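You operate a simulated robot arm through the tools that you are given. There is no shell and no other tool. Be economical: measure what you need, move in short steps, check, and stop when the job is done.

Carry out the task below with a simulated two-armed robot. There is one attempt and no reset: what you move stays moved.

JOB
Load the basket into the soak pot, run water to the LINE, shut the lid and latch it.
Fine: the beaker stays upright in the basket; the feed lever ends shut.

The check looks at the end state, three seconds after you hand in, the way a careful person would. Anything else that was tipped, shoved, dropped, spilled or broken makes it a failure. Lids that push on must go on centred and level and be pressed home; caps that screw on are set level and turned clockwise until they are tight.

ROBOT AND FRAMES
Two 7-joint arms with two-finger grippers on one trunk, on a base that drives. Base frame: it is fixed to the floor where the robot stands at the start and does not move with it; the origin is under the middle of the robot, x ahead of it, y to its left, z up. Lengths are in cm, angles in degrees, forces in N, time in s.
The left shoulder is at the start at [8.5, 21.6, 111.7], the right one opposite. With the tool pointing down near the work surface each hand reaches from about 32 to 84 cm from the robot's upright axis, wherever it stands, measured 20 degrees to its own side. Places, roughly: basket inside [60, 0, 80]; black drain lever [50, -80, 60]; feed lever [50, -100, 70]; fill lever [50, -60, 70]; green beaker (7x7x9 cm) [60, 0, 80]; grey drain lever [50, -120, 60]; level gauge [50, -110, 70]; pot dial [50, -100, 80]; pot latch [60, -120, 90]; pot lid [90, -110, 100]; pot start button [50, -110, 80]; pot well [80, -110, 60]; tap lever [80, -70, 90]; vent lever [50, -130, 70]; water heater dial [50, -60, 50]. Payload 3.18 kg a hand.
The tool frame of a hand sits at the grasp point between the pads (the TCP): z along the fingers, y along the line on which they close. The tips reach 3 cm beyond it. The gripper opens to 14.4 cm. The gripper's body begins 10.3 cm behind the TCP.
Orientation is that of the tool frame in the base frame, as a unit quaternion [x, y, z, w]. With the fingers straight down and closing along the base's y, the tool's x points along the base's -x, its y along +y and its z along -z.

CONTROLS
- The arms move only by the tool step_arm. It takes "left_increments", "right_increments" or both (then of equal length, played together; a hand with none holds still); each is a list of rows, each an object of numbers (a shift or turn left out is 0, a gripper value left out holds the last): "fingers": the opening, from 0 (shut) to 1 (fully open); "tx", "ty", "tz": the shift along the tool's x, y, z in units of 30 mm (1.0 is 30 mm); "rx", "ry", "rz": the turn, a rotation vector about the tool's x, y, z in units of 5 degrees (1.0 is 5 degrees). In form: [{"fingers": .., "tx": .., "ty": .., "tz": .., "rx": .., "ry": .., "rz": ..}, ...]. A call has 1 to 10 rows; each row shifts and turns the commanded pose from where the row before left it, along the tool's axes as they then stand. A call with a number of a shift or a turn outside -1 to 1 is refused whole. Each row takes 0.2 s and may step no farther than 5 cm and 8.6 degrees from the row before; otherwise, or with a gripper value out of range, the whole call is refused. A pose out of reach is approached as far as the arm can. The call stops where the force on the tool passes 40 N (or 10 N more than at its start, if that is more) or the arm is blocked; 0.2 s more then pass. Each finger halts on what it meets, pressing with about 26 N; the grip force reading is that of the motor and also rises with nothing between the fingers. The clock runs only during rows and for 0.2 s after the last one: add rows that do not move to give the fingers time. The reply holds the time, the measured pose of the TCP, the force on the tool along the base axes, the opening and the grip force, in the units named above and with some noise, with the torque about the TCP (base axes, N m) and any sound that the robot's microphone picked up.
- Cameras (640 x 400 px; columns grow to the right, rows downward): "scene" is now at [16.07, -5.22, 129.86]; the picture's right is [-0.61, -0.79, 0.00], its down [-0.52, 0.41, -0.75] and it looks along [0.59, -0.46, -0.66] (base axes); focal length 244 px, centre (320, 200). "left" rides on the left gripper at [7.7, -1.6, -14.3] in its tool frame; the picture's right is [0.21, 0.98, 0.00], its down [-0.84, 0.18, -0.51] and it looks along [-0.50, 0.11, 0.86] (tool axes); focal length 218 px, centre (320, 200). "right" rides on the right gripper at [7.6, 1.6, -14.3] in its tool frame; the picture's right is [-0.21, 0.98, 0.00], its down [-0.84, -0.18, -0.51] and it looks along [-0.50, -0.11, 0.86] (tool axes); focal length 218 px, centre (320, 200). There is no depth. A picture from a camera that has moved, and an enlarged one, comes with that camera's place and axes in the base frame and with its lens.
- snapshot(camera): a new picture of that camera. The clock stands still meanwhile.
- raise_lower(by): slides the trunk up (or, below 0, down) by that many cm; the arms and the scene camera ride with it, the base frame stays. It gives what a move gives, with no picture.
- steer(legs): drives the robot by 1 to 6 legs, each [ahead, left, turn to the left] in cm, cm and degrees, along the robot's own axes; the way and the turn of a leg run together, so that a leg with both is an arc; at most 150 cm and 180 degrees a leg. The arms and the cameras ride along, it lands a little off, and it stops where it bumps. It gives what a move gives.
- pan_tilt(pan, tilt): turns the head with the scene camera to pan (to the left, within 80 degrees either way) and tilt (down, from -29 to 69), counted from straight ahead of the robot. It gives what a move gives.
- zoom(camera, box): a new picture of the part [left, top, right, bottom] of that camera's present view, enlarged. The clock stands still meanwhile.
- hand_in(): hands the job in; it is judged then, once.

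Work in short steps. Places have to be worked out from the pictures, the camera data and where the tool is seen: move nearer, look again, correct. Check each grasp and each placing, and mend what went wrong. You have 120 turns and 108 pictures in all, those below and enlarged ones among them. Open the grippers and draw the arms clear of the work before you hand the job in, unless the task says otherwise; then end with one line.

The tools are called by a JSON object that holds its "method" and its "body". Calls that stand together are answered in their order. step_arm: Moves the arms, as the interface text tells. Its arguments: {"type":"object","properties":{"left_increments":{"type":"array"},"right_increments":{"type":"array"}},"required":[]} The other tools are called the same way: raise_lower (by) slides the trunk up or down; steer (legs) drives the base; pan_tilt (pan, tilt) turns the head that bears the scene camera; snapshot (camera) takes a picture; zoom (camera, box) takes an enlarged picture of a part of a camera's view; hand_in () hands the job in.

At the start:

```text
clock: 0.0
left_position: [49.03, -7.03, 103.66]
left_tcp_rot: [-0.001, 1.0, 0.0, 0.0]
left_contact_force: [0.1, -0.1, 0.3]
left_moment: [0.0, 0.02, 0.03]
left_grip_width: 14.42
left_grip_force: 0.0
right_position: [33.08, -49.79, 107.98]
right_tcp_rot: [0.0, 1.0, 0.0, 0.0]
right_contact_force: [-0.4, 0.1, -0.3]
right_moment: [-0.01, 0.03, 0.02]
right_grip_width: 14.42
right_grip_force: 0.0
trunk travel left (down, up): [-20.0, 16.9]
robot x, y, heading: [0.09, 0.08, 0.1]
head pan, tilt: [-37.7, 41.5]
```

scene: 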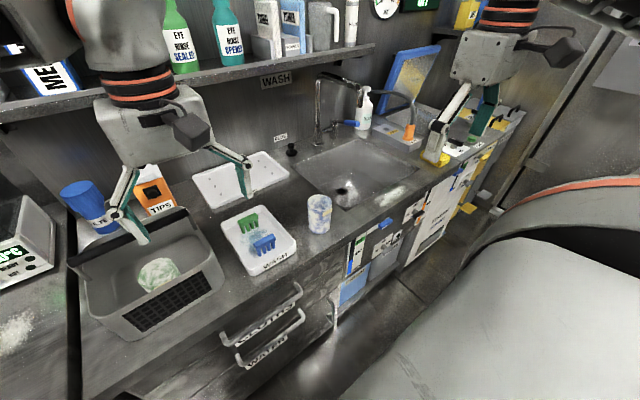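
right: 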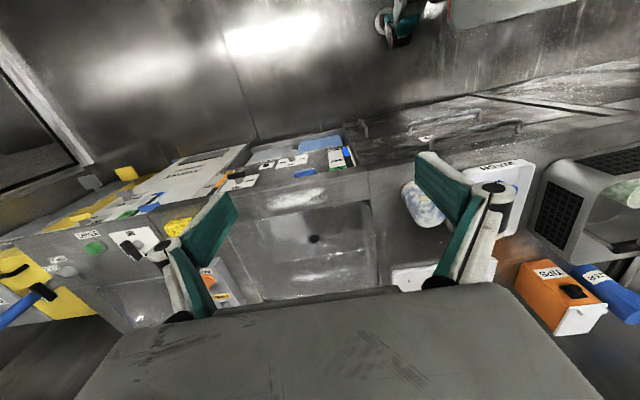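
left: 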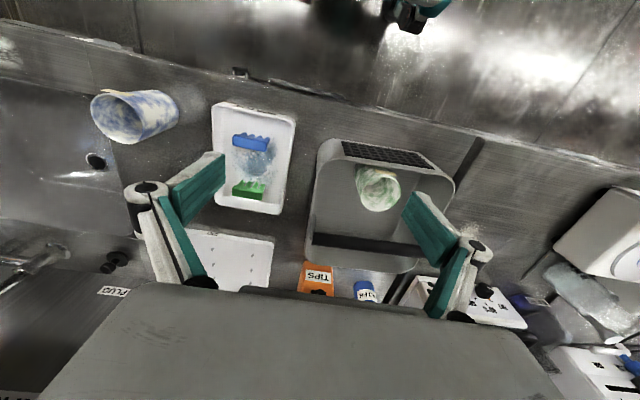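

The basket with the green beaker is ahead-left; the pot is far to the right. I look toward the pot and at the basket.

{"method": "pan_tilt", "body": {"pan": -65, "tilt": 30}}

{"method": "snapshot", "body": {"camera": "scene"}}

{"method": "zoom", "body": {"camera": "left", "box": [200, 80, 520, 320]}}

```text
clock: 0.9
left_position: [49.08, -7.09, 103.68]
left_tcp_rot: [0.0, 1.0, -0.001, -0.001]
left_contact_force: [0.1, 0.1, -0.1]
left_moment: [-0.04, -0.02, -0.02]
left_grip_width: 14.39
left_grip_force: 0.0
right_position: [33.11, -49.72, 108.0]
right_tcp_rot: [0.0, 1.0, 0.001, -0.002]
right_contact_force: [0.2, -0.1, 0.4]
right_moment: [0.0, 0.0, 0.01]
right_grip_width: 14.41
right_grip_force: 0.0
trunk travel left (down, up): [-20.0, 16.9]
robot x, y, heading: [-0.18, -0.28, -0.0]
head pan, tilt: [-65.0, 30.0]
```

```text
104 pictures are left
camera scene: at [13.26, -8.27, 131.62], right [-0.91, -0.42, 0.0], down [-0.21, 0.45, -0.87], along [0.37, -0.78, -0.5], focal length 244 px, centre (320, 200)
```

scene: 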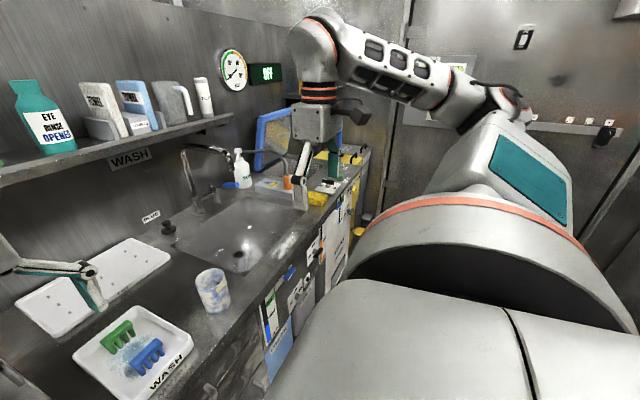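

```text
1.67 times, centred on (360, 200) of left
camera zoom: at [41.41, -8.6, 117.81], right [-0.21, 0.98, 0.0], down [0.84, 0.18, 0.51], along [0.5, 0.11, -0.86], focal length 364 px, centre (253, 200)
```

zoom: 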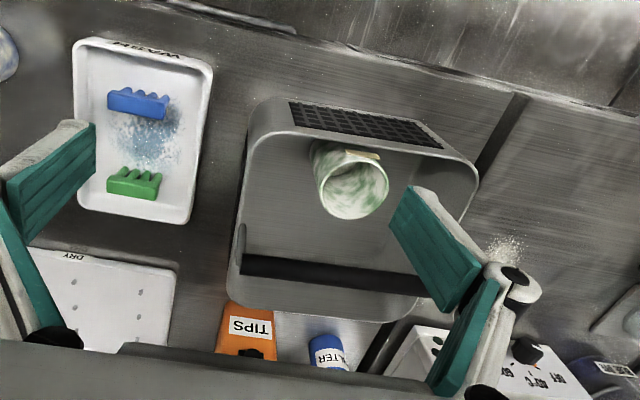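

I look at the basket from the head camera.

{"method": "pan_tilt", "body": {"pan": 5, "tilt": 50}}

{"method": "snapshot", "body": {"camera": "scene"}}

```text
clock: 2.3
left_position: [49.04, -6.9, 103.55]
left_tcp_rot: [0.0, 1.0, 0.0, 0.0]
left_contact_force: [0.7, 0.5, -0.5]
left_moment: [-0.01, -0.01, -0.01]
left_grip_width: 14.38
left_grip_force: 0.0
right_position: [33.15, -49.87, 108.0]
right_tcp_rot: [0.0, 1.0, 0.001, -0.001]
right_contact_force: [0.2, 0.4, -0.7]
right_moment: [-0.01, 0.01, -0.01]
right_grip_width: 14.41
right_grip_force: 0.1
trunk travel left (down, up): [-20.0, 16.9]
robot x, y, heading: [-0.26, -0.0, -0.1]
head pan, tilt: [5.0, 50.0]
```

```text
102 pictures are left
camera scene: at [17.11, 0.58, 128.67], right [0.09, -1.0, 0.0], down [-0.76, -0.07, -0.64], along [0.64, 0.06, -0.77], focal length 244 px, centre (320, 200)
```

scene: 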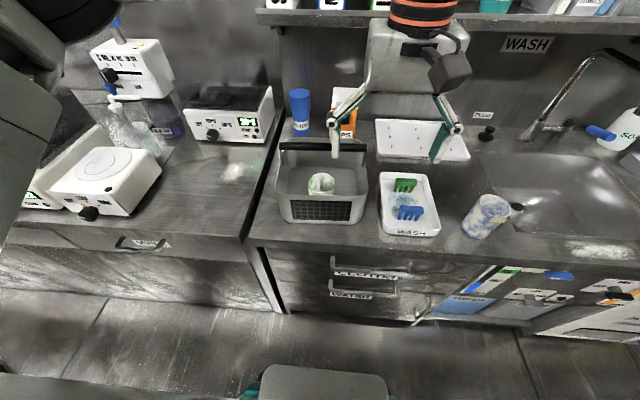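

{"method": "zoom", "body": {"camera": "scene", "box": [240, 120, 400, 240]}}

```text
3.33 times, centred on (320, 180) of scene
camera zoom: at [17.11, 0.58, 128.67], right [0.09, -1.0, 0.0], down [-0.76, -0.07, -0.64], along [0.64, 0.06, -0.77], focal length 815 px, centre (320, 267)
```

zoom: 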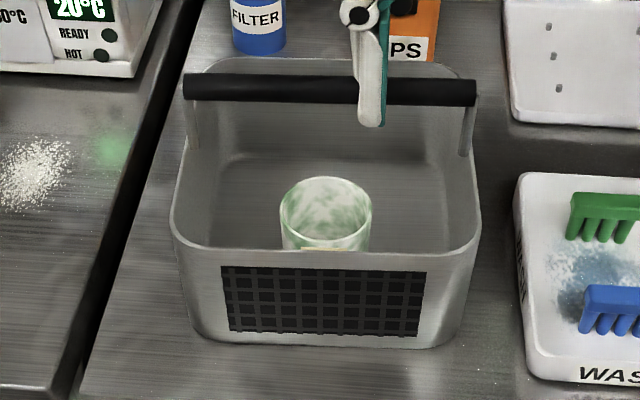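

The handle bar stands up at about x=60, z=95, along y. Before grasping, I drive right to inspect the pot.

{"method": "steer", "body": {"legs": [[0, -60, 0]]}}

{"method": "pan_tilt", "body": {"pan": -35, "tilt": 40}}

{"method": "snapshot", "body": {"camera": "scene"}}

{"method": "snapshot", "body": {"camera": "right"}}

```text
clock: 8.1
left_position: [49.08, -67.09, 103.66]
left_tcp_rot: [-0.001, 1.0, 0.001, 0.0]
left_contact_force: [-0.2, -0.3, -0.9]
left_moment: [-0.02, 0.01, 0.02]
left_grip_width: 14.4
left_grip_force: 0.0
right_position: [33.15, -109.82, 108.1]
right_tcp_rot: [0.0, 1.0, 0.0, -0.001]
right_contact_force: [-0.5, 0.0, 0.4]
right_moment: [0.02, -0.03, 0.02]
right_grip_width: 14.4
right_grip_force: 0.0
trunk travel left (down, up): [-20.0, 16.9]
robot x, y, heading: [-0.13, -59.88, 0.0]
head pan, tilt: [5.0, 50.0]
```

```text
clock: 9.1
left_position: [49.02, -67.01, 103.67]
left_tcp_rot: [-0.002, 1.0, 0.002, 0.0]
left_contact_force: [-0.1, -0.5, -0.8]
left_moment: [0.0, 0.02, -0.02]
left_grip_width: 14.43
left_grip_force: 0.0
right_position: [33.17, -109.86, 108.05]
right_tcp_rot: [0.0, 1.0, 0.001, 0.0]
right_contact_force: [-1.5, 0.4, -0.2]
right_moment: [-0.01, 0.0, 0.02]
right_grip_width: 14.4
right_grip_force: 0.1
trunk travel left (down, up): [-20.0, 16.9]
robot x, y, heading: [0.08, -60.08, -0.1]
head pan, tilt: [-35.0, 40.0]
```

```text
100 pictures are left
camera scene: at [16.44, -64.98, 130.09], right [-0.57, -0.82, 0.0], down [-0.53, 0.37, -0.77], along [0.63, -0.44, -0.64], focal length 244 px, centre (320, 200)
```

scene: 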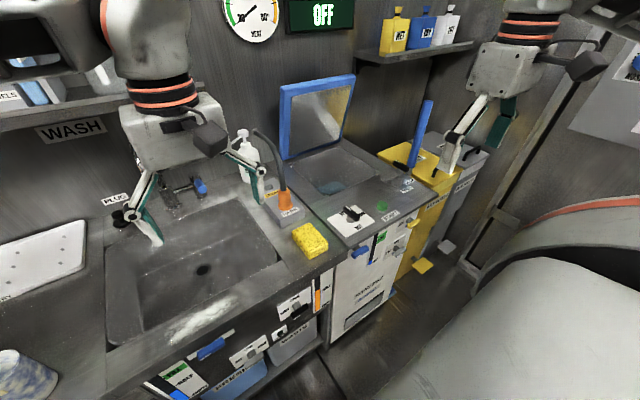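

```text
99 pictures are left
camera right: at [25.5, -108.21, 122.39], right [0.21, 0.98, 0.0], down [0.84, -0.18, 0.51], along [0.5, -0.1, -0.86], focal length 218 px, centre (320, 200)
```

right: 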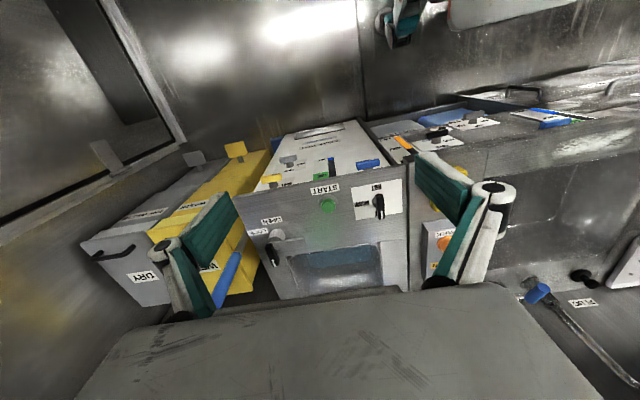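

The pot is the block with the blue-rimmed open lid. I zoom on its top and front.

{"method": "zoom", "body": {"camera": "scene", "box": [260, 70, 480, 220]}}

{"method": "zoom", "body": {"camera": "scene", "box": [220, 180, 440, 340]}}

{"method": "zoom", "body": {"camera": "right", "box": [230, 110, 430, 300]}}

```text
2.67 times, centred on (370, 145) of scene
camera zoom: at [16.44, -64.98, 130.09], right [-0.57, -0.82, 0.0], down [-0.53, 0.37, -0.77], along [0.63, -0.44, -0.64], focal length 652 px, centre (187, 347)
```

zoom: 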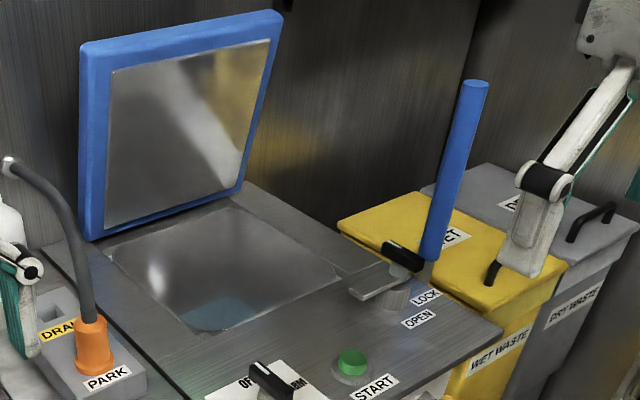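

```text
2.50 times, centred on (330, 260) of scene
camera zoom: at [16.44, -64.98, 130.09], right [-0.57, -0.82, 0.0], down [-0.53, 0.37, -0.77], along [0.63, -0.44, -0.64], focal length 611 px, centre (295, 50)
```

zoom: 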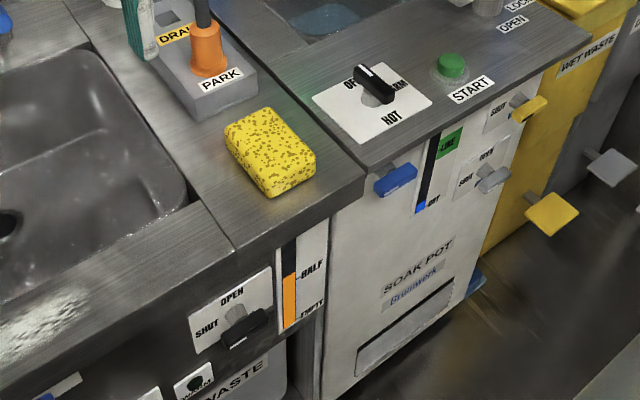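

```text
2.11 times, centred on (330, 205) of right
camera zoom: at [25.5, -108.21, 122.39], right [0.21, 0.98, 0.0], down [0.84, -0.18, 0.51], along [0.5, -0.1, -0.86], focal length 460 px, centre (299, 190)
```

zoom: 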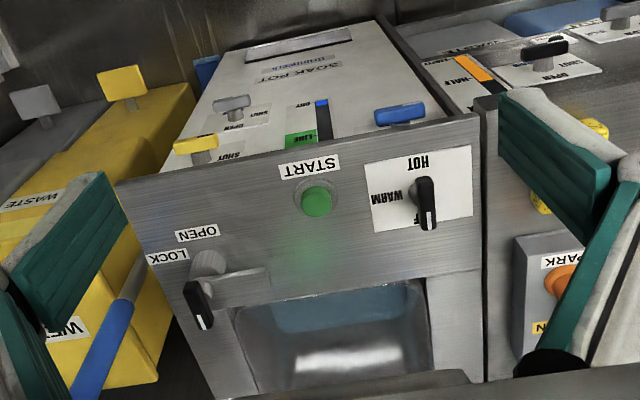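

I tuck the right hand inward a bit and drive further right to face the pot.

{"method": "step_arm", "body": {"right_increments": [{"ty": 1}, {"ty": 1}, {"ty": 1}, {"ty": 1}, {"ty": 1}]}}

{"method": "steer", "body": {"legs": [[0, -30, 0]]}}

{"method": "pan_tilt", "body": {"pan": -25, "tilt": 48}}

{"method": "snapshot", "body": {"camera": "scene"}}

```text
clock: 10.5
left_position: [48.94, -66.93, 103.53]
left_tcp_rot: [-0.001, 1.0, -0.001, 0.0]
left_contact_force: [-0.3, 0.6, -0.6]
left_moment: [-0.03, -0.01, 0.02]
left_grip_width: 14.41
left_grip_force: 0.0
right_position: [33.91, -98.65, 113.39]
right_tcp_rot: [0.018, 0.996, -0.035, 0.081]
right_contact_force: [-0.1, -0.1, -0.1]
right_moment: [-0.02, -0.03, -0.04]
right_grip_width: 14.39
right_grip_force: 0.0
right hand out of reach, approached as far as the arm can: row 3, 5
trunk travel left (down, up): [-20.0, 16.9]
robot x, y, heading: [0.37, -59.76, -0.1]
head pan, tilt: [-35.0, 40.0]
stopped in row 5 (right hand): the arm was blocked; the commanded pose is now the measured one
```

```text
clock: 13.8
left_position: [49.16, -96.82, 103.66]
left_tcp_rot: [0.0, 1.0, 0.0, 0.0]
left_contact_force: [-0.6, 0.2, -0.1]
left_moment: [-0.02, 0.01, 0.01]
left_grip_width: 14.41
left_grip_force: 0.1
right_position: [33.93, -128.55, 113.42]
right_tcp_rot: [0.018, 0.996, -0.034, 0.081]
right_contact_force: [-0.7, -0.3, 0.4]
right_moment: [-0.01, -0.01, -0.01]
right_grip_width: 14.38
right_grip_force: 0.0
trunk travel left (down, up): [-20.0, 16.9]
robot x, y, heading: [-0.06, -90.03, 0.1]
head pan, tilt: [-35.0, 40.0]
```

```text
clock: 14.5
left_position: [49.24, -96.88, 103.72]
left_tcp_rot: [-0.001, 1.0, 0.0, 0.0]
left_contact_force: [0.1, -0.1, -0.3]
left_moment: [-0.02, 0.03, -0.03]
left_grip_width: 14.39
left_grip_force: 0.1
right_position: [33.93, -128.37, 113.38]
right_tcp_rot: [0.018, 0.996, -0.034, 0.08]
right_contact_force: [-0.4, 0.2, 0.4]
right_moment: [-0.03, -0.03, -0.02]
right_grip_width: 14.4
right_grip_force: 0.1
trunk travel left (down, up): [-20.0, 16.9]
robot x, y, heading: [-0.32, -89.51, -0.1]
head pan, tilt: [-25.0, 48.0]
```

```text
95 pictures are left
camera scene: at [16.63, -93.29, 128.95], right [-0.42, -0.91, 0.0], down [-0.67, 0.31, -0.67], along [0.61, -0.28, -0.74], focal length 244 px, centre (320, 200)
```

scene: 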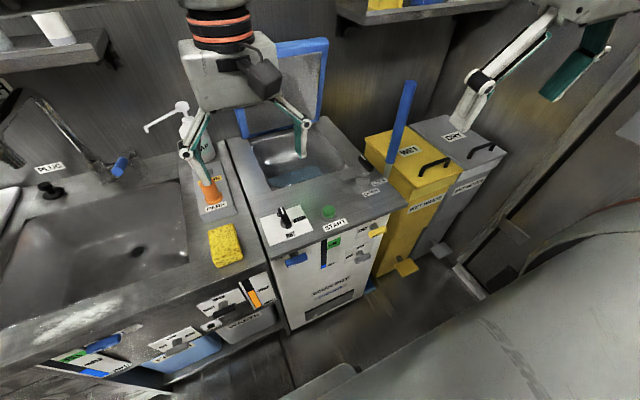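

{"method": "zoom", "body": {"camera": "scene", "box": [230, 120, 430, 245]}}

{"method": "zoom", "body": {"camera": "scene", "box": [270, 210, 410, 310]}}

{"method": "snapshot", "body": {"camera": "left"}}

```text
3.20 times, centred on (330, 182) of scene
camera zoom: at [16.63, -93.29, 128.95], right [-0.42, -0.91, 0.0], down [-0.67, 0.31, -0.67], along [0.61, -0.28, -0.74], focal length 782 px, centre (288, 256)
```

zoom: 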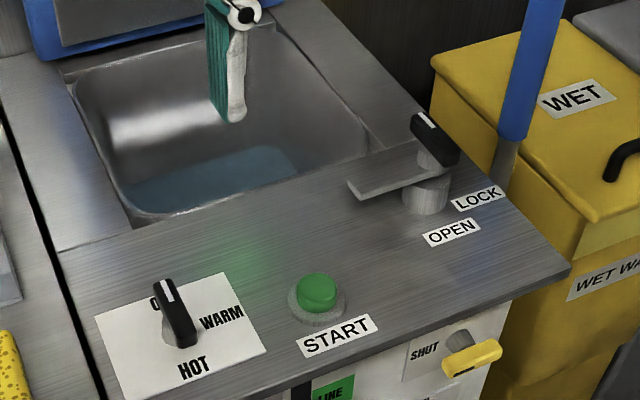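

```text
4.00 times, centred on (340, 260) of scene
camera zoom: at [16.63, -93.29, 128.95], right [-0.42, -0.91, 0.0], down [-0.67, 0.31, -0.67], along [0.61, -0.28, -0.74], focal length 978 px, centre (240, -40)
```

zoom: 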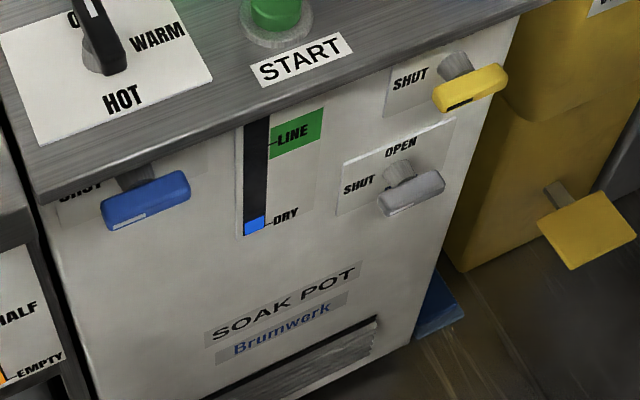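

```text
92 pictures are left
camera left: at [41.46, -98.48, 117.81], right [-0.21, 0.98, 0.0], down [0.84, 0.18, 0.51], along [0.5, 0.11, -0.86], focal length 218 px, centre (320, 200)
```

left: 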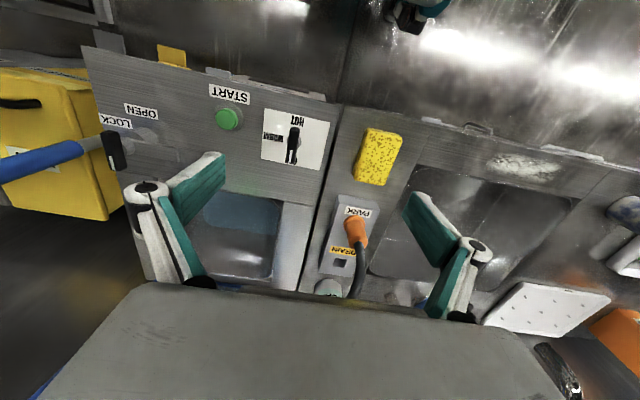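

Latch, levers (feed blue, stripe at SHUT) and well are located: well about x 65.5–88, y −101…−125. I move the left hand aside and level the right hand and rotate it 90° for gripping the handle bar.

{"method": "step_arm", "body": {"left_increments": [{"ty": 1, "tx": 0.3}, {"ty": 1, "tx": 0.3}, {"ty": 1, "tx": 0.3}, {"ty": 1, "tx": 0.3}, {"ty": 1, "tx": 0.3}, {"ty": 1, "tx": 0.3}, {"ty": 1, "tx": 0.3}, {"ty": 1}, {"ty": 1}, {"ty": 1}], "right_increments": [{"tx": -1}, {"tx": -1, "rx": -0.39, "ry": 0.93, "rz": -0.2}, {"tx": -1, "rx": -0.39, "ry": 0.93, "rz": -0.2}, {"rz": 1}, {"rz": 1}, {"rz": 1}, {"rz": 1}, {"rz": 1}, {"rz": 1}, {"rz": 1}]}}

{"method": "step_arm", "body": {"right_increments": [{"rz": 1}, {"rz": 1}, {"rz": 1}, {"rz": 1}, {"rz": 1}, {"rz": 1}, {"rz": 1}, {"rz": 1}, {"rz": 1}, {"rz": 1}]}}

```text
clock: 16.7
left_position: [42.77, -66.85, 103.5]
left_tcp_rot: [0.001, 1.0, 0.001, 0.0]
left_contact_force: [-0.5, 0.6, -0.5]
left_moment: [-0.01, 0.0, -0.01]
left_grip_width: 14.43
left_grip_force: 0.0
right_position: [50.23, -136.02, 116.84]
right_tcp_rot: [0.3, 0.954, -0.001, 0.0]
right_contact_force: [-0.1, 0.2, 0.1]
right_moment: [-0.04, -0.04, 0.01]
right_grip_width: 14.41
right_grip_force: 0.1
right hand out of reach, approached as far as the arm can: row 6, 7, 8, 9, 10
trunk travel left (down, up): [-20.0, 16.9]
robot x, y, heading: [0.29, -90.35, -0.3]
head pan, tilt: [-25.0, 48.0]
```

```text
clock: 18.9
left_position: [42.71, -66.91, 103.65]
left_tcp_rot: [-0.001, 1.0, 0.0, 0.001]
left_contact_force: [-0.3, 0.1, 0.2]
left_moment: [-0.01, 0.02, 0.04]
left_grip_width: 14.39
left_grip_force: 0.0
right_position: [56.29, -153.23, 121.98]
right_tcp_rot: [0.66, 0.751, -0.002, -0.001]
right_contact_force: [0.3, 0.1, 0.0]
right_moment: [0.02, 0.01, -0.03]
right_grip_width: 14.4
right_grip_force: 0.1
right hand out of reach, approached as far as the arm can: row 1, 2, 3, 4, 5, 6, 7, 8, 9
trunk travel left (down, up): [-20.0, 16.9]
robot x, y, heading: [0.09, -89.76, -0.1]
head pan, tilt: [-25.0, 48.0]
```

The right hand drifted up and right because the height is near its reach limit; I bring it lower and inward.

{"method": "step_arm", "body": {"right_increments": [{"tz": 1}, {"tz": 1}, {"tx": 1}, {"tx": 1}, {"tx": 1}]}}

```text
clock: 20.1
left_position: [42.83, -66.83, 103.51]
left_tcp_rot: [0.0, 1.0, 0.0, 0.0]
left_contact_force: [0.1, 1.4, 0.1]
left_moment: [-0.01, 0.04, 0.0]
left_grip_width: 14.42
left_grip_force: 0.0
right_position: [61.99, -150.43, 118.73]
right_tcp_rot: [0.675, 0.738, -0.001, -0.002]
right_contact_force: [0.3, 0.5, 0.0]
right_moment: [-0.02, 0.03, 0.0]
right_grip_width: 14.39
right_grip_force: 0.0
right hand out of reach, approached as far as the arm can: row 1, 2, 3, 4, 5
trunk travel left (down, up): [-20.0, 16.9]
robot x, y, heading: [-0.08, -89.9, -0.1]
head pan, tilt: [-25.0, 48.0]
```

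That turning direction hits a joint limit; I turn the right hand back the other way.

{"method": "step_arm", "body": {"right_increments": [{"rz": -1}, {"rz": -1}, {"rz": -1}, {"rz": -1}, {"rz": -1}, {"rz": -1}, {"rz": -1}, {"rz": -1}, {"rz": -1}, {"rz": -1}]}}

{"method": "step_arm", "body": {"right_increments": [{"rz": -1}, {"rz": -1}, {"rz": -1}, {"rz": -1}, {"rz": -1}, {"rz": -1}, {"rz": -1}, {"rz": -1}, {"rz": -1}, {"rz": -1}]}}

{"method": "step_arm", "body": {"right_increments": [{"rz": -1}, {"rz": -1}, {"rz": -1}, {"rz": -1}, {"rz": -1}, {"rz": -1}, {"rz": -1}, {"rz": -1}, {"rz": -1}, {"rz": -1}]}}

```text
clock: 22.3
left_position: [42.73, -67.01, 103.47]
left_tcp_rot: [0.0, 1.0, 0.0, 0.0]
left_contact_force: [-0.7, 0.4, 0.3]
left_moment: [0.0, -0.04, 0.04]
left_grip_width: 14.42
left_grip_force: 0.0
right_position: [62.02, -150.59, 118.75]
right_tcp_rot: [0.3, 0.954, 0.0, 0.0]
right_contact_force: [0.7, 0.1, -0.4]
right_moment: [-0.03, 0.02, 0.03]
right_grip_width: 14.41
right_grip_force: 0.0
trunk travel left (down, up): [-20.0, 16.9]
robot x, y, heading: [-0.09, -89.3, 0.1]
head pan, tilt: [-25.0, 48.0]
```

```text
clock: 24.5
left_position: [42.61, -66.99, 103.54]
left_tcp_rot: [-0.001, 1.0, 0.0, 0.001]
left_contact_force: [0.8, 0.3, -0.1]
left_moment: [0.0, 0.0, 0.0]
left_grip_width: 14.38
left_grip_force: 0.0
right_position: [61.9, -150.52, 118.51]
right_tcp_rot: [-0.13, 0.992, 0.0, -0.001]
right_contact_force: [0.1, 0.7, -0.1]
right_moment: [0.0, -0.01, -0.04]
right_grip_width: 14.41
right_grip_force: 0.0
trunk travel left (down, up): [-20.0, 16.9]
robot x, y, heading: [-0.0, -89.82, 0.1]
head pan, tilt: [-25.0, 48.0]
```

```text
clock: 26.7
left_position: [42.71, -66.77, 103.54]
left_tcp_rot: [-0.001, 1.0, 0.0, -0.001]
left_contact_force: [-0.5, 0.3, 0.0]
left_moment: [0.02, 0.02, -0.02]
left_grip_width: 14.39
left_grip_force: 0.1
right_position: [62.07, -150.61, 118.58]
right_tcp_rot: [-0.537, 0.844, 0.0, -0.001]
right_contact_force: [-1.4, -0.6, 0.5]
right_moment: [0.01, 0.03, 0.01]
right_grip_width: 14.42
right_grip_force: 0.1
trunk travel left (down, up): [-20.0, 16.9]
robot x, y, heading: [-0.03, -89.77, -0.1]
head pan, tilt: [-25.0, 48.0]
```

This direction works. I finish the turn and bring the hand inward and down.

{"method": "step_arm", "body": {"right_increments": [{"rz": -1}, {"rz": -1}, {"rz": -1}, {"rz": -1}, {"rz": -1}, {"tx": -1, "tz": 0.7}, {"tx": -1, "tz": 0.7}, {"tx": -1, "tz": 0.7}, {"tx": -1, "tz": 0.7}, {"tx": -1, "tz": 0.7}]}}

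{"method": "step_arm", "body": {"right_increments": [{"tx": -1}, {"tx": -1}, {"tx": -1}, {"tx": -1}, {"tx": -1}, {"tx": -1}, {"tx": -1}]}}

```text
clock: 28.9
left_position: [42.83, -66.87, 103.51]
left_tcp_rot: [-0.001, 1.0, -0.002, -0.001]
left_contact_force: [0.0, 0.2, 0.8]
left_moment: [-0.05, 0.02, -0.06]
left_grip_width: 14.4
left_grip_force: 0.0
right_position: [62.18, -135.58, 108.24]
right_tcp_rot: [-0.706, 0.708, -0.001, -0.001]
right_contact_force: [-0.2, 0.0, 0.6]
right_moment: [-0.02, -0.01, 0.04]
right_grip_width: 14.38
right_grip_force: 0.0
trunk travel left (down, up): [-20.0, 16.9]
robot x, y, heading: [0.17, -89.68, -0.3]
head pan, tilt: [-25.0, 48.0]
```

```text
clock: 30.5
left_position: [42.85, -66.96, 103.65]
left_tcp_rot: [0.0, 1.0, 0.0, 0.0]
left_contact_force: [-0.2, 0.1, -0.9]
left_moment: [0.01, 0.07, 0.01]
left_grip_width: 14.4
left_grip_force: 0.2
right_position: [62.03, -114.64, 107.92]
right_tcp_rot: [-0.706, 0.708, 0.0, -0.001]
right_contact_force: [0.3, -0.9, -0.8]
right_moment: [0.01, 0.0, 0.05]
right_grip_width: 14.4
right_grip_force: 0.1
trunk travel left (down, up): [-20.0, 16.9]
robot x, y, heading: [0.27, -90.06, -0.2]
head pan, tilt: [-25.0, 48.0]
```

While above the pot, a picture from the right hand for a second view of well and latch.

{"method": "snapshot", "body": {"camera": "right"}}

{"method": "snapshot", "body": {"camera": "scene"}}

```text
91 pictures are left
camera right: at [60.51, -122.26, 122.27], right [-0.98, 0.21, 0.0], down [0.18, 0.84, 0.51], along [0.1, 0.5, -0.86], focal length 218 px, centre (320, 200)
```

right: 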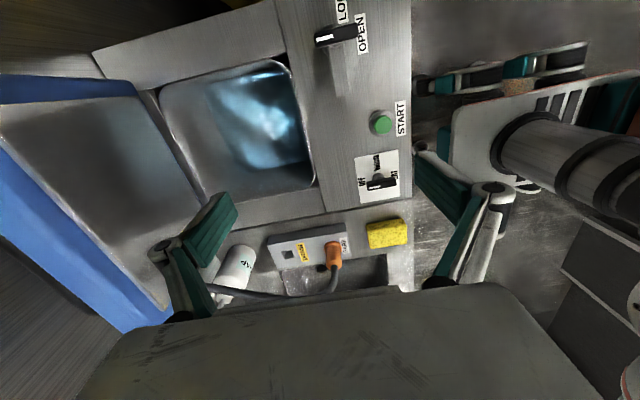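

```text
90 pictures are left
camera scene: at [16.78, -93.28, 128.9], right [-0.42, -0.91, 0.0], down [-0.67, 0.31, -0.67], along [0.61, -0.28, -0.74], focal length 244 px, centre (320, 200)
```

scene: 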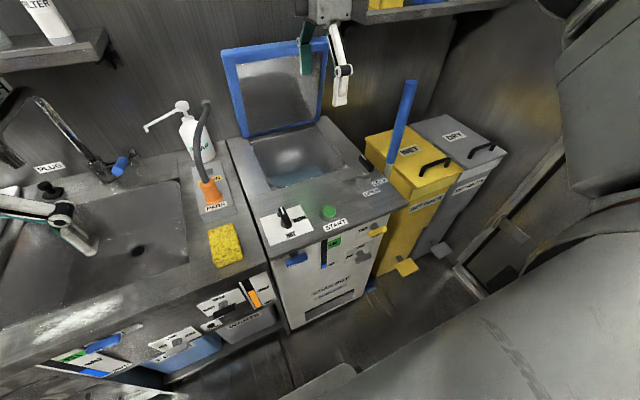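

Well centre ≈ (76.7, −113.2). I back off 25 cm to clear the faucet, drive left to the basket.

{"method": "steer", "body": {"legs": [[-25, 0, 0], [0, 117.5, 0]]}}

{"method": "pan_tilt", "body": {"pan": -10, "tilt": 42}}

{"method": "snapshot", "body": {"camera": "scene"}}

```text
clock: 42.5
left_position: [17.88, 50.3, 103.6]
left_tcp_rot: [-0.001, 1.0, 0.0, 0.0]
left_contact_force: [-0.2, -0.3, -0.4]
left_moment: [0.02, 0.01, 0.02]
left_grip_width: 14.39
left_grip_force: 0.0
right_position: [37.09, 2.68, 108.1]
right_tcp_rot: [-0.706, 0.708, 0.0, 0.0]
right_contact_force: [-0.5, -1.0, -0.2]
right_moment: [0.01, 0.0, 0.0]
right_grip_width: 14.43
right_grip_force: 0.1
trunk travel left (down, up): [-20.0, 16.9]
robot x, y, heading: [-24.69, 27.49, -0.3]
head pan, tilt: [-25.0, 48.0]
```

```text
clock: 43.2
left_position: [17.72, 50.41, 103.58]
left_tcp_rot: [0.0, 1.0, 0.0, -0.001]
left_contact_force: [0.0, 0.8, 0.2]
left_moment: [0.01, 0.01, 0.03]
left_grip_width: 14.39
left_grip_force: 0.0
right_position: [36.98, 2.7, 108.1]
right_tcp_rot: [-0.706, 0.709, 0.001, -0.001]
right_contact_force: [-0.2, -0.7, 0.3]
right_moment: [0.0, 0.0, 0.03]
right_grip_width: 14.4
right_grip_force: 0.1
trunk travel left (down, up): [-20.0, 16.9]
robot x, y, heading: [-24.95, 27.56, -0.2]
head pan, tilt: [-10.0, 42.0]
```

```text
89 pictures are left
camera scene: at [-7.26, 25.89, 129.79], right [-0.18, -0.98, 0.0], down [-0.66, 0.12, -0.74], along [0.73, -0.13, -0.67], focal length 244 px, centre (320, 200)
```

scene: 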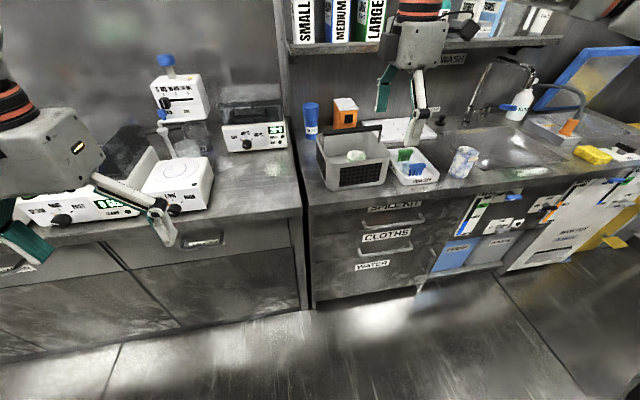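

Clear; I drive forward so the right hand comes over the handle.

{"method": "steer", "body": {"legs": [[23, 0, 0]]}}

{"method": "snapshot", "body": {"camera": "right"}}

{"method": "snapshot", "body": {"camera": "scene"}}

```text
clock: 45.0
left_position: [40.72, 50.41, 103.47]
left_tcp_rot: [-0.001, 1.0, 0.0, 0.0]
left_contact_force: [-0.2, 0.4, -0.2]
left_moment: [-0.02, 0.05, 0.01]
left_grip_width: 14.38
left_grip_force: 0.0
right_position: [59.98, 2.95, 108.14]
right_tcp_rot: [-0.707, 0.707, 0.001, -0.001]
right_contact_force: [0.9, -0.8, -0.6]
right_moment: [0.0, 0.08, 0.01]
right_grip_width: 14.41
right_grip_force: 0.0
trunk travel left (down, up): [-20.0, 16.9]
robot x, y, heading: [-2.34, 27.35, -0.0]
head pan, tilt: [-10.0, 42.0]
```

```text
88 pictures are left
camera right: at [58.29, -4.86, 122.42], right [-0.98, 0.21, 0.0], down [0.18, 0.84, 0.51], along [0.1, 0.5, -0.86], focal length 218 px, centre (320, 200)
```

right: 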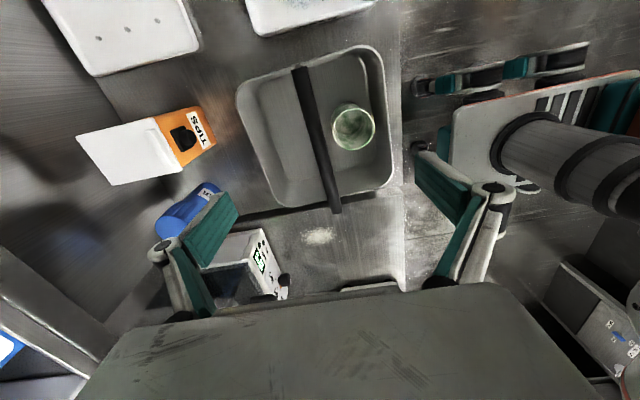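

```text
87 pictures are left
camera scene: at [15.62, 25.93, 129.79], right [-0.17, -0.98, 0.0], down [-0.66, 0.12, -0.74], along [0.73, -0.13, -0.67], focal length 244 px, centre (320, 200)
```

scene: 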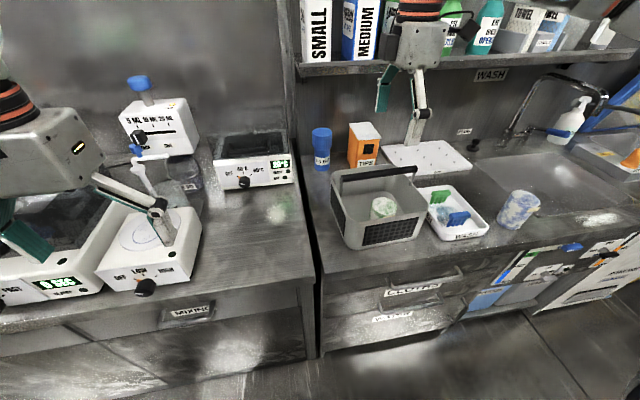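

Handle centre ≈ (59.8, 4.2, 94.6). I lower to just above it.

{"method": "step_arm", "body": {"right_increments": [{"tx": -0.42, "tz": 0.8}, {"tz": 0.8}, {"tz": 0.8}, {"tz": 0.8}, {"tz": 0.8}]}}

{"method": "snapshot", "body": {"camera": "right"}}

{"method": "zoom", "body": {"camera": "scene", "box": [310, 80, 470, 260]}}

```text
clock: 46.1
left_position: [40.58, 50.43, 103.48]
left_tcp_rot: [-0.001, 1.0, 0.0, 0.001]
left_contact_force: [0.9, 0.0, -0.3]
left_moment: [0.04, -0.01, 0.02]
left_grip_width: 14.38
left_grip_force: 0.1
right_position: [59.93, 3.94, 96.0]
right_tcp_rot: [-0.707, 0.707, 0.001, 0.0]
right_contact_force: [-0.2, -1.3, -0.7]
right_moment: [0.01, 0.01, -0.03]
right_grip_width: 14.41
right_grip_force: 0.1
trunk travel left (down, up): [-20.0, 16.9]
robot x, y, heading: [-2.18, 27.58, -0.1]
head pan, tilt: [-10.0, 42.0]
```

```text
86 pictures are left
camera right: at [58.29, -3.69, 110.37], right [-0.98, 0.21, 0.0], down [0.18, 0.84, 0.51], along [0.11, 0.5, -0.86], focal length 218 px, centre (320, 200)
```

right: 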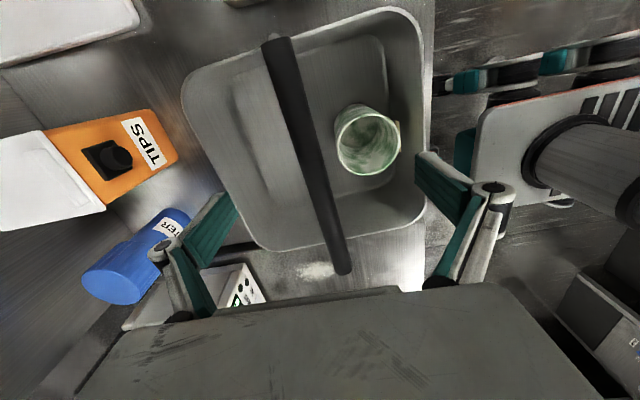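

```text
2.22 times, centred on (390, 170) of scene
camera zoom: at [15.59, 25.93, 129.78], right [-0.17, -0.98, 0.0], down [-0.66, 0.12, -0.74], along [0.73, -0.13, -0.67], focal length 543 px, centre (164, 267)
```

zoom: 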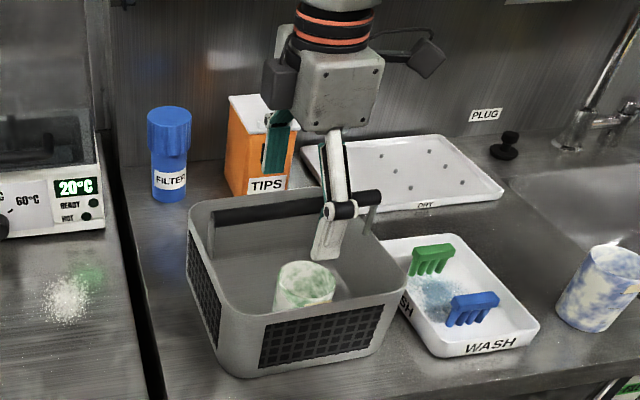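

The bar lies between the fingers at z≈94. I lower 1.8 cm and close.

{"method": "step_arm", "body": {"right_increments": [{"tx": -0.15, "tz": 0.6}, {"fingers": 0.4}, {"fingers": 0.0}, {"fingers": 0}, {"fingers": 0}]}}

{"method": "snapshot", "body": {"camera": "right"}}

```text
clock: 47.4
left_position: [40.57, 50.5, 103.68]
left_tcp_rot: [-0.001, 1.0, -0.001, 0.0]
left_contact_force: [0.1, -0.4, 0.4]
left_moment: [-0.01, 0.0, 0.01]
left_grip_width: 14.38
left_grip_force: 0.0
right_position: [59.85, 4.41, 94.39]
right_tcp_rot: [-0.707, 0.707, 0.0, -0.001]
right_contact_force: [-0.7, -1.0, 1.4]
right_moment: [-0.07, -0.02, -0.08]
right_grip_width: 1.57
right_grip_force: 25.7
trunk travel left (down, up): [-20.0, 16.9]
robot x, y, heading: [-1.9, 27.38, 0.0]
head pan, tilt: [-10.0, 42.0]
```

```text
84 pictures are left
camera right: at [58.2, -3.18, 108.68], right [-0.98, 0.21, 0.0], down [0.18, 0.84, 0.51], along [0.11, 0.5, -0.86], focal length 218 px, centre (320, 200)
```

right: 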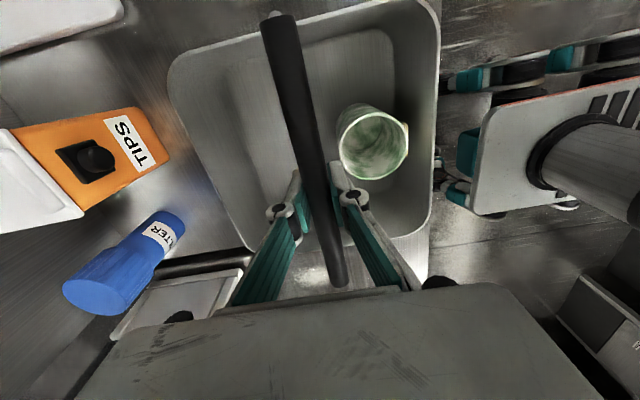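

Bar held (1.57 cm). I lift gently a few centimetres and check the tilt.

{"method": "step_arm", "body": {"right_increments": [{"tz": -0.25}, {"tz": -0.25}, {"tz": -0.25}, {"tz": -0.25}, {"tz": -0.25}, {}]}}

{"method": "zoom", "body": {"camera": "scene", "box": [310, 80, 470, 260]}}

{"method": "snapshot", "body": {"camera": "right"}}

```text
clock: 48.8
left_position: [40.51, 50.55, 103.53]
left_tcp_rot: [0.0, 1.0, 0.0, 0.001]
left_contact_force: [0.4, 0.2, 1.0]
left_moment: [0.02, 0.02, 0.0]
left_grip_width: 14.39
left_grip_force: 0.1
right_position: [59.85, 4.44, 98.06]
right_tcp_rot: [0.708, -0.707, 0.0, 0.0]
right_contact_force: [0.0, 0.4, -4.7]
right_moment: [0.04, -0.04, 0.01]
right_grip_width: 1.57
right_grip_force: 26.2
trunk travel left (down, up): [-20.0, 16.9]
robot x, y, heading: [-2.07, 27.65, -0.2]
head pan, tilt: [-10.0, 42.0]
```

```text
2.22 times, centred on (390, 170) of scene
camera zoom: at [15.6, 25.92, 129.78], right [-0.17, -0.98, 0.0], down [-0.66, 0.12, -0.74], along [0.73, -0.13, -0.67], focal length 543 px, centre (164, 267)
```

zoom: 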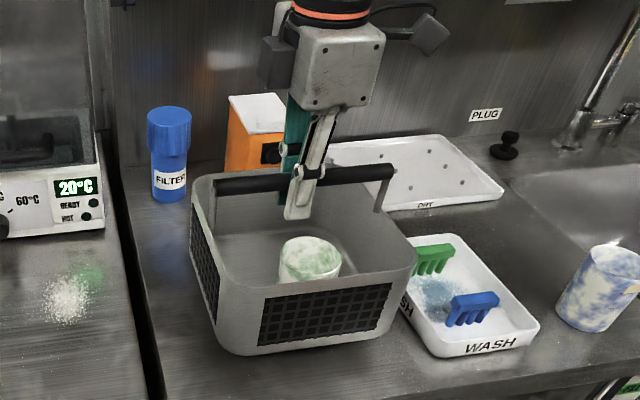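

```text
82 pictures are left
camera right: at [58.25, -3.19, 112.35], right [-0.98, 0.21, 0.0], down [0.18, 0.84, 0.51], along [0.1, 0.5, -0.86], focal length 218 px, centre (320, 200)
```

right: 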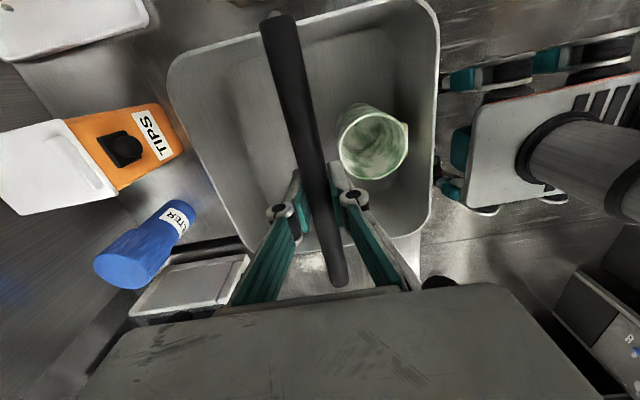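

Level and about 0.5 kg. I lift to z≈108, then back out and drive to the pot.

{"method": "step_arm", "body": {"right_increments": [{"tz": -0.4}, {"tz": -0.4}, {"tz": -0.4}, {"tz": -0.4}, {"tz": -0.4}, {"tz": -0.4}, {"tz": -0.4}, {"tz": -0.4}]}}

{"method": "steer", "body": {"legs": [[-24, 0, 0], [0, -60, 0]]}}

{"method": "snapshot", "body": {"camera": "right"}}

```text
clock: 50.5
left_position: [40.5, 50.46, 103.65]
left_tcp_rot: [0.0, 1.0, 0.0, 0.0]
left_contact_force: [-0.2, -0.1, -0.7]
left_moment: [0.02, 0.0, 0.02]
left_grip_width: 14.42
left_grip_force: 0.1
right_position: [59.77, 3.88, 107.7]
right_tcp_rot: [-0.706, 0.708, 0.001, 0.0]
right_contact_force: [0.5, 0.4, -4.8]
right_moment: [0.05, -0.05, -0.01]
right_grip_width: 1.59
right_grip_force: 26.3
right hand out of reach, approached as far as the arm can: row 8
trunk travel left (down, up): [-20.0, 16.9]
robot x, y, heading: [-2.13, 27.37, -0.1]
head pan, tilt: [-10.0, 42.0]
```

```text
clock: 57.7
left_position: [16.71, -9.88, 103.58]
left_tcp_rot: [0.001, 1.0, 0.0, 0.001]
left_contact_force: [-0.7, 1.6, 0.2]
left_moment: [-0.02, 0.01, -0.01]
left_grip_width: 14.39
left_grip_force: 0.2
right_position: [35.64, -56.47, 107.61]
right_tcp_rot: [-0.705, 0.71, 0.001, 0.002]
right_contact_force: [0.5, 0.1, -4.1]
right_moment: [0.03, -0.02, -0.02]
right_grip_width: 1.61
right_grip_force: 26.2
trunk travel left (down, up): [-20.0, 16.9]
robot x, y, heading: [-26.35, -32.51, 0.1]
head pan, tilt: [-10.0, 42.0]
```

```text
81 pictures are left
camera right: at [33.94, -64.19, 121.91], right [-0.98, 0.21, 0.0], down [0.19, 0.84, 0.51], along [0.11, 0.5, -0.86], focal length 218 px, centre (320, 200)
```

right: 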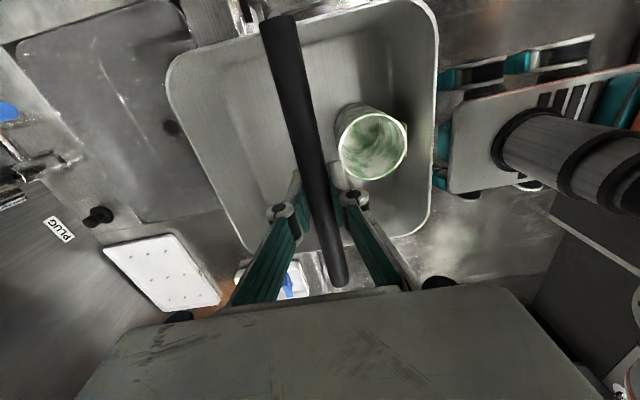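

Basket steady. I drive the remaining 56.7 cm right and 26 cm forward, watching the pot with the head.

{"method": "steer", "body": {"legs": [[0, -56.7, 0], [26, 0, 0]]}}

{"method": "pan_tilt", "body": {"pan": -25, "tilt": 42}}

{"method": "snapshot", "body": {"camera": "scene"}}

{"method": "snapshot", "body": {"camera": "right"}}

```text
clock: 64.6
left_position: [42.59, -67.45, 103.56]
left_tcp_rot: [0.005, 1.0, 0.0, 0.0]
left_contact_force: [-0.2, -0.1, -0.5]
left_moment: [-0.01, 0.02, 0.0]
left_grip_width: 14.42
left_grip_force: 0.1
right_position: [60.98, -114.23, 107.49]
right_tcp_rot: [-0.702, 0.712, 0.002, 0.001]
right_contact_force: [0.8, 0.0, -5.2]
right_moment: [0.05, 0.0, -0.02]
right_grip_width: 1.58
right_grip_force: 26.4
trunk travel left (down, up): [-20.0, 16.9]
robot x, y, heading: [-0.95, -89.76, -0.5]
head pan, tilt: [-10.0, 42.0]
```

```text
clock: 65.4
left_position: [42.45, -67.38, 103.58]
left_tcp_rot: [0.005, 1.0, 0.0, 0.0]
left_contact_force: [-0.8, -0.3, -0.1]
left_moment: [0.03, 0.02, 0.02]
left_grip_width: 14.39
left_grip_force: 0.1
right_position: [60.96, -114.13, 107.59]
right_tcp_rot: [-0.701, 0.713, 0.001, 0.002]
right_contact_force: [0.5, -1.1, -4.2]
right_moment: [0.02, 0.01, -0.01]
right_grip_width: 1.55
right_grip_force: 26.3
trunk travel left (down, up): [-20.0, 16.9]
robot x, y, heading: [-0.75, -89.42, -0.6]
head pan, tilt: [-25.0, 42.0]
```

```text
80 pictures are left
camera scene: at [16.48, -93.66, 129.79], right [-0.43, -0.9, 0.0], down [-0.6, 0.29, -0.74], along [0.67, -0.32, -0.67], focal length 244 px, centre (320, 200)
```

scene: 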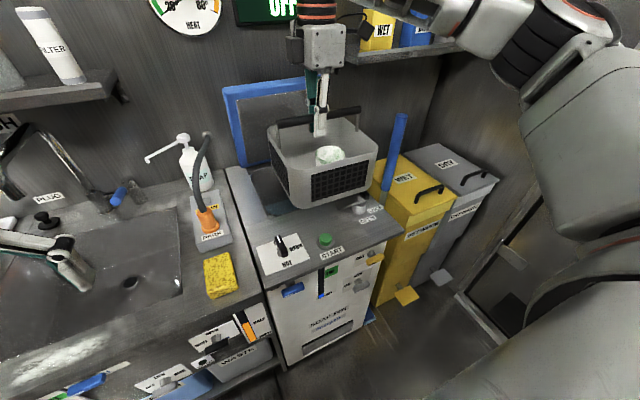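

```text
79 pictures are left
camera right: at [59.2, -121.92, 121.9], right [-0.97, 0.22, 0.0], down [0.19, 0.84, 0.51], along [0.11, 0.5, -0.86], focal length 218 px, centre (320, 200)
```

right: 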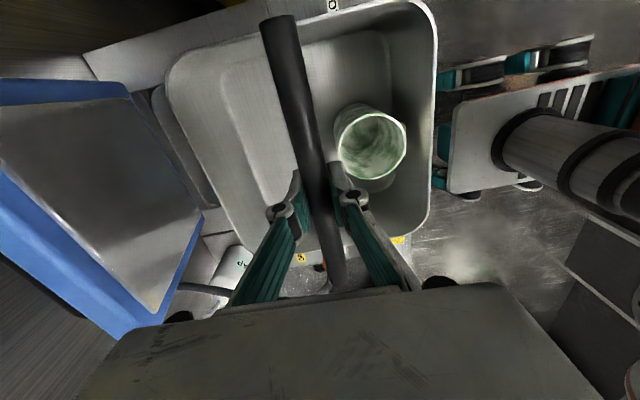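

Alignment is near. I extend forward over the well at height, correcting yaw by 1° and y by 0.8 cm.

{"method": "step_arm", "body": {"right_increments": [{"rz": -0.2, "tx": -0.27, "ty": -0.5}, {"ty": -0.7}, {"ty": -0.7}, {"ty": -0.7}, {"ty": -0.7}, {"ty": -0.7}, {"ty": -0.7}, {"ty": -0.5}]}}

{"method": "snapshot", "body": {"camera": "right"}}

{"method": "zoom", "body": {"camera": "scene", "box": [210, 60, 430, 240]}}

```text
clock: 67.2
left_position: [42.42, -67.37, 103.63]
left_tcp_rot: [0.005, 1.0, 0.001, 0.0]
left_contact_force: [0.3, 0.2, 0.1]
left_moment: [0.0, 0.02, 0.03]
left_grip_width: 14.39
left_grip_force: 0.1
right_position: [64.55, -118.28, 106.88]
right_tcp_rot: [0.708, -0.706, -0.001, -0.001]
right_contact_force: [0.2, -0.7, -4.6]
right_moment: [0.0, -0.02, -0.01]
right_grip_width: 1.58
right_grip_force: 25.9
right hand out of reach, approached as far as the arm can: row 1, 2, 3, 4, 5, 6, 7, 8
trunk travel left (down, up): [-20.0, 16.9]
robot x, y, heading: [-0.51, -89.69, -0.9]
head pan, tilt: [-25.0, 42.0]
```

```text
78 pictures are left
camera right: at [62.9, -126.02, 121.21], right [-0.98, 0.21, 0.0], down [0.18, 0.84, 0.51], along [0.11, 0.5, -0.86], focal length 218 px, centre (320, 200)
```

right: 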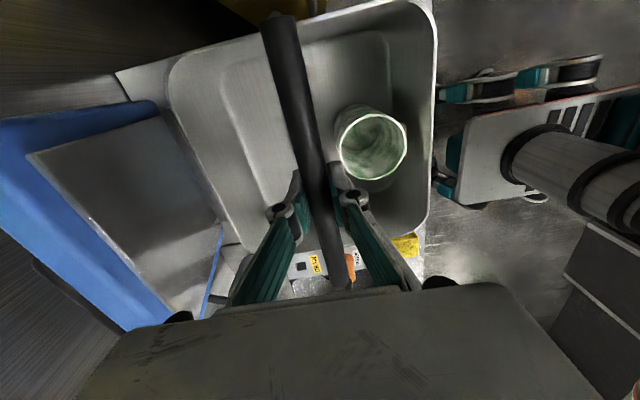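

```text
2.22 times, centred on (320, 150) of scene
camera zoom: at [16.48, -93.67, 129.79], right [-0.43, -0.9, 0.0], down [-0.6, 0.29, -0.74], along [0.67, -0.32, -0.67], focal length 543 px, centre (320, 311)
```

zoom: 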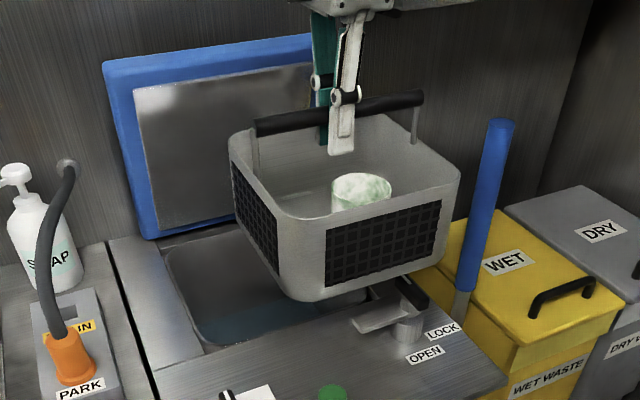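

The arm is at its reach limit at this height; I raise the trunk 12 cm so the arm can work lower, relative to the shoulder.

{"method": "raise_lower", "body": {"by": 12}}

{"method": "step_arm", "body": {"right_increments": [{"tz": 0.6}, {"tz": 0.6}, {"tz": 0.6}, {"tz": 0.6}, {"tz": 0.6}, {"tz": 0.4}]}}

```text
clock: 68.7
left_position: [42.5, -67.4, 115.51]
left_tcp_rot: [0.005, 1.0, 0.0, 0.0]
left_contact_force: [0.7, 0.2, -1.0]
left_moment: [0.01, 0.0, 0.04]
left_grip_width: 14.39
left_grip_force: 0.1
right_position: [61.25, -118.35, 128.35]
right_tcp_rot: [-0.704, 0.706, -0.055, 0.057]
right_contact_force: [0.7, 0.0, -4.8]
right_moment: [0.04, 0.04, 0.01]
right_grip_width: 1.56
right_grip_force: 25.9
trunk travel left (down, up): [-32.0, 4.9]
robot x, y, heading: [-0.34, -90.09, -0.6]
head pan, tilt: [-25.0, 42.0]
```

```text
clock: 70.1
left_position: [42.41, -67.45, 115.62]
left_tcp_rot: [0.005, 1.0, 0.0, 0.0]
left_contact_force: [0.2, -0.1, -0.3]
left_moment: [0.04, 0.0, 0.01]
left_grip_width: 14.42
left_grip_force: 0.0
right_position: [63.02, -118.35, 118.32]
right_tcp_rot: [-0.704, 0.706, -0.054, 0.058]
right_contact_force: [-0.1, -0.3, -4.8]
right_moment: [0.03, 0.04, 0.01]
right_grip_width: 1.6
right_grip_force: 26.7
trunk travel left (down, up): [-32.0, 4.9]
robot x, y, heading: [-0.43, -89.46, -0.8]
head pan, tilt: [-25.0, 42.0]
```

The hand tilted ~9° about its x while raising; I level it and keep lowering.

{"method": "step_arm", "body": {"right_increments": [{"rx": -0.45, "tz": 0.4}, {"rx": -0.45, "tz": 0.4}, {"rx": -0.45, "tz": 0.4}, {"rx": -0.45, "tz": 0.4}, {"tz": 0.5}, {"tz": 0.5}]}}

{"method": "snapshot", "body": {"camera": "right"}}

```text
clock: 71.5
left_position: [42.44, -67.42, 115.44]
left_tcp_rot: [0.005, 1.0, 0.0, 0.0]
left_contact_force: [-0.2, 0.9, -0.7]
left_moment: [0.0, -0.02, 0.0]
left_grip_width: 14.42
left_grip_force: 0.0
right_position: [62.46, -119.11, 112.0]
right_tcp_rot: [-0.707, 0.707, 0.001, 0.004]
right_contact_force: [0.7, 0.3, -5.2]
right_moment: [0.01, -0.01, -0.01]
right_grip_width: 1.57
right_grip_force: 25.5
right hand out of reach, approached as far as the arm can: row 3, 4
trunk travel left (down, up): [-32.0, 4.9]
robot x, y, heading: [-0.61, -90.01, -0.5]
head pan, tilt: [-25.0, 42.0]
```

```text
76 pictures are left
camera right: at [60.78, -126.77, 126.31], right [-0.98, 0.21, 0.0], down [0.18, 0.84, 0.51], along [0.11, 0.5, -0.86], focal length 218 px, centre (320, 200)
```

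right: 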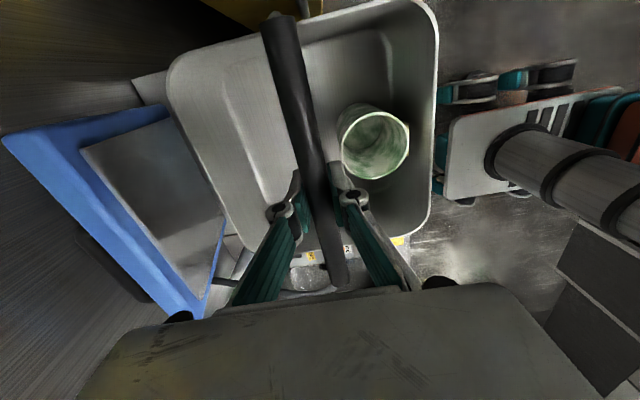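

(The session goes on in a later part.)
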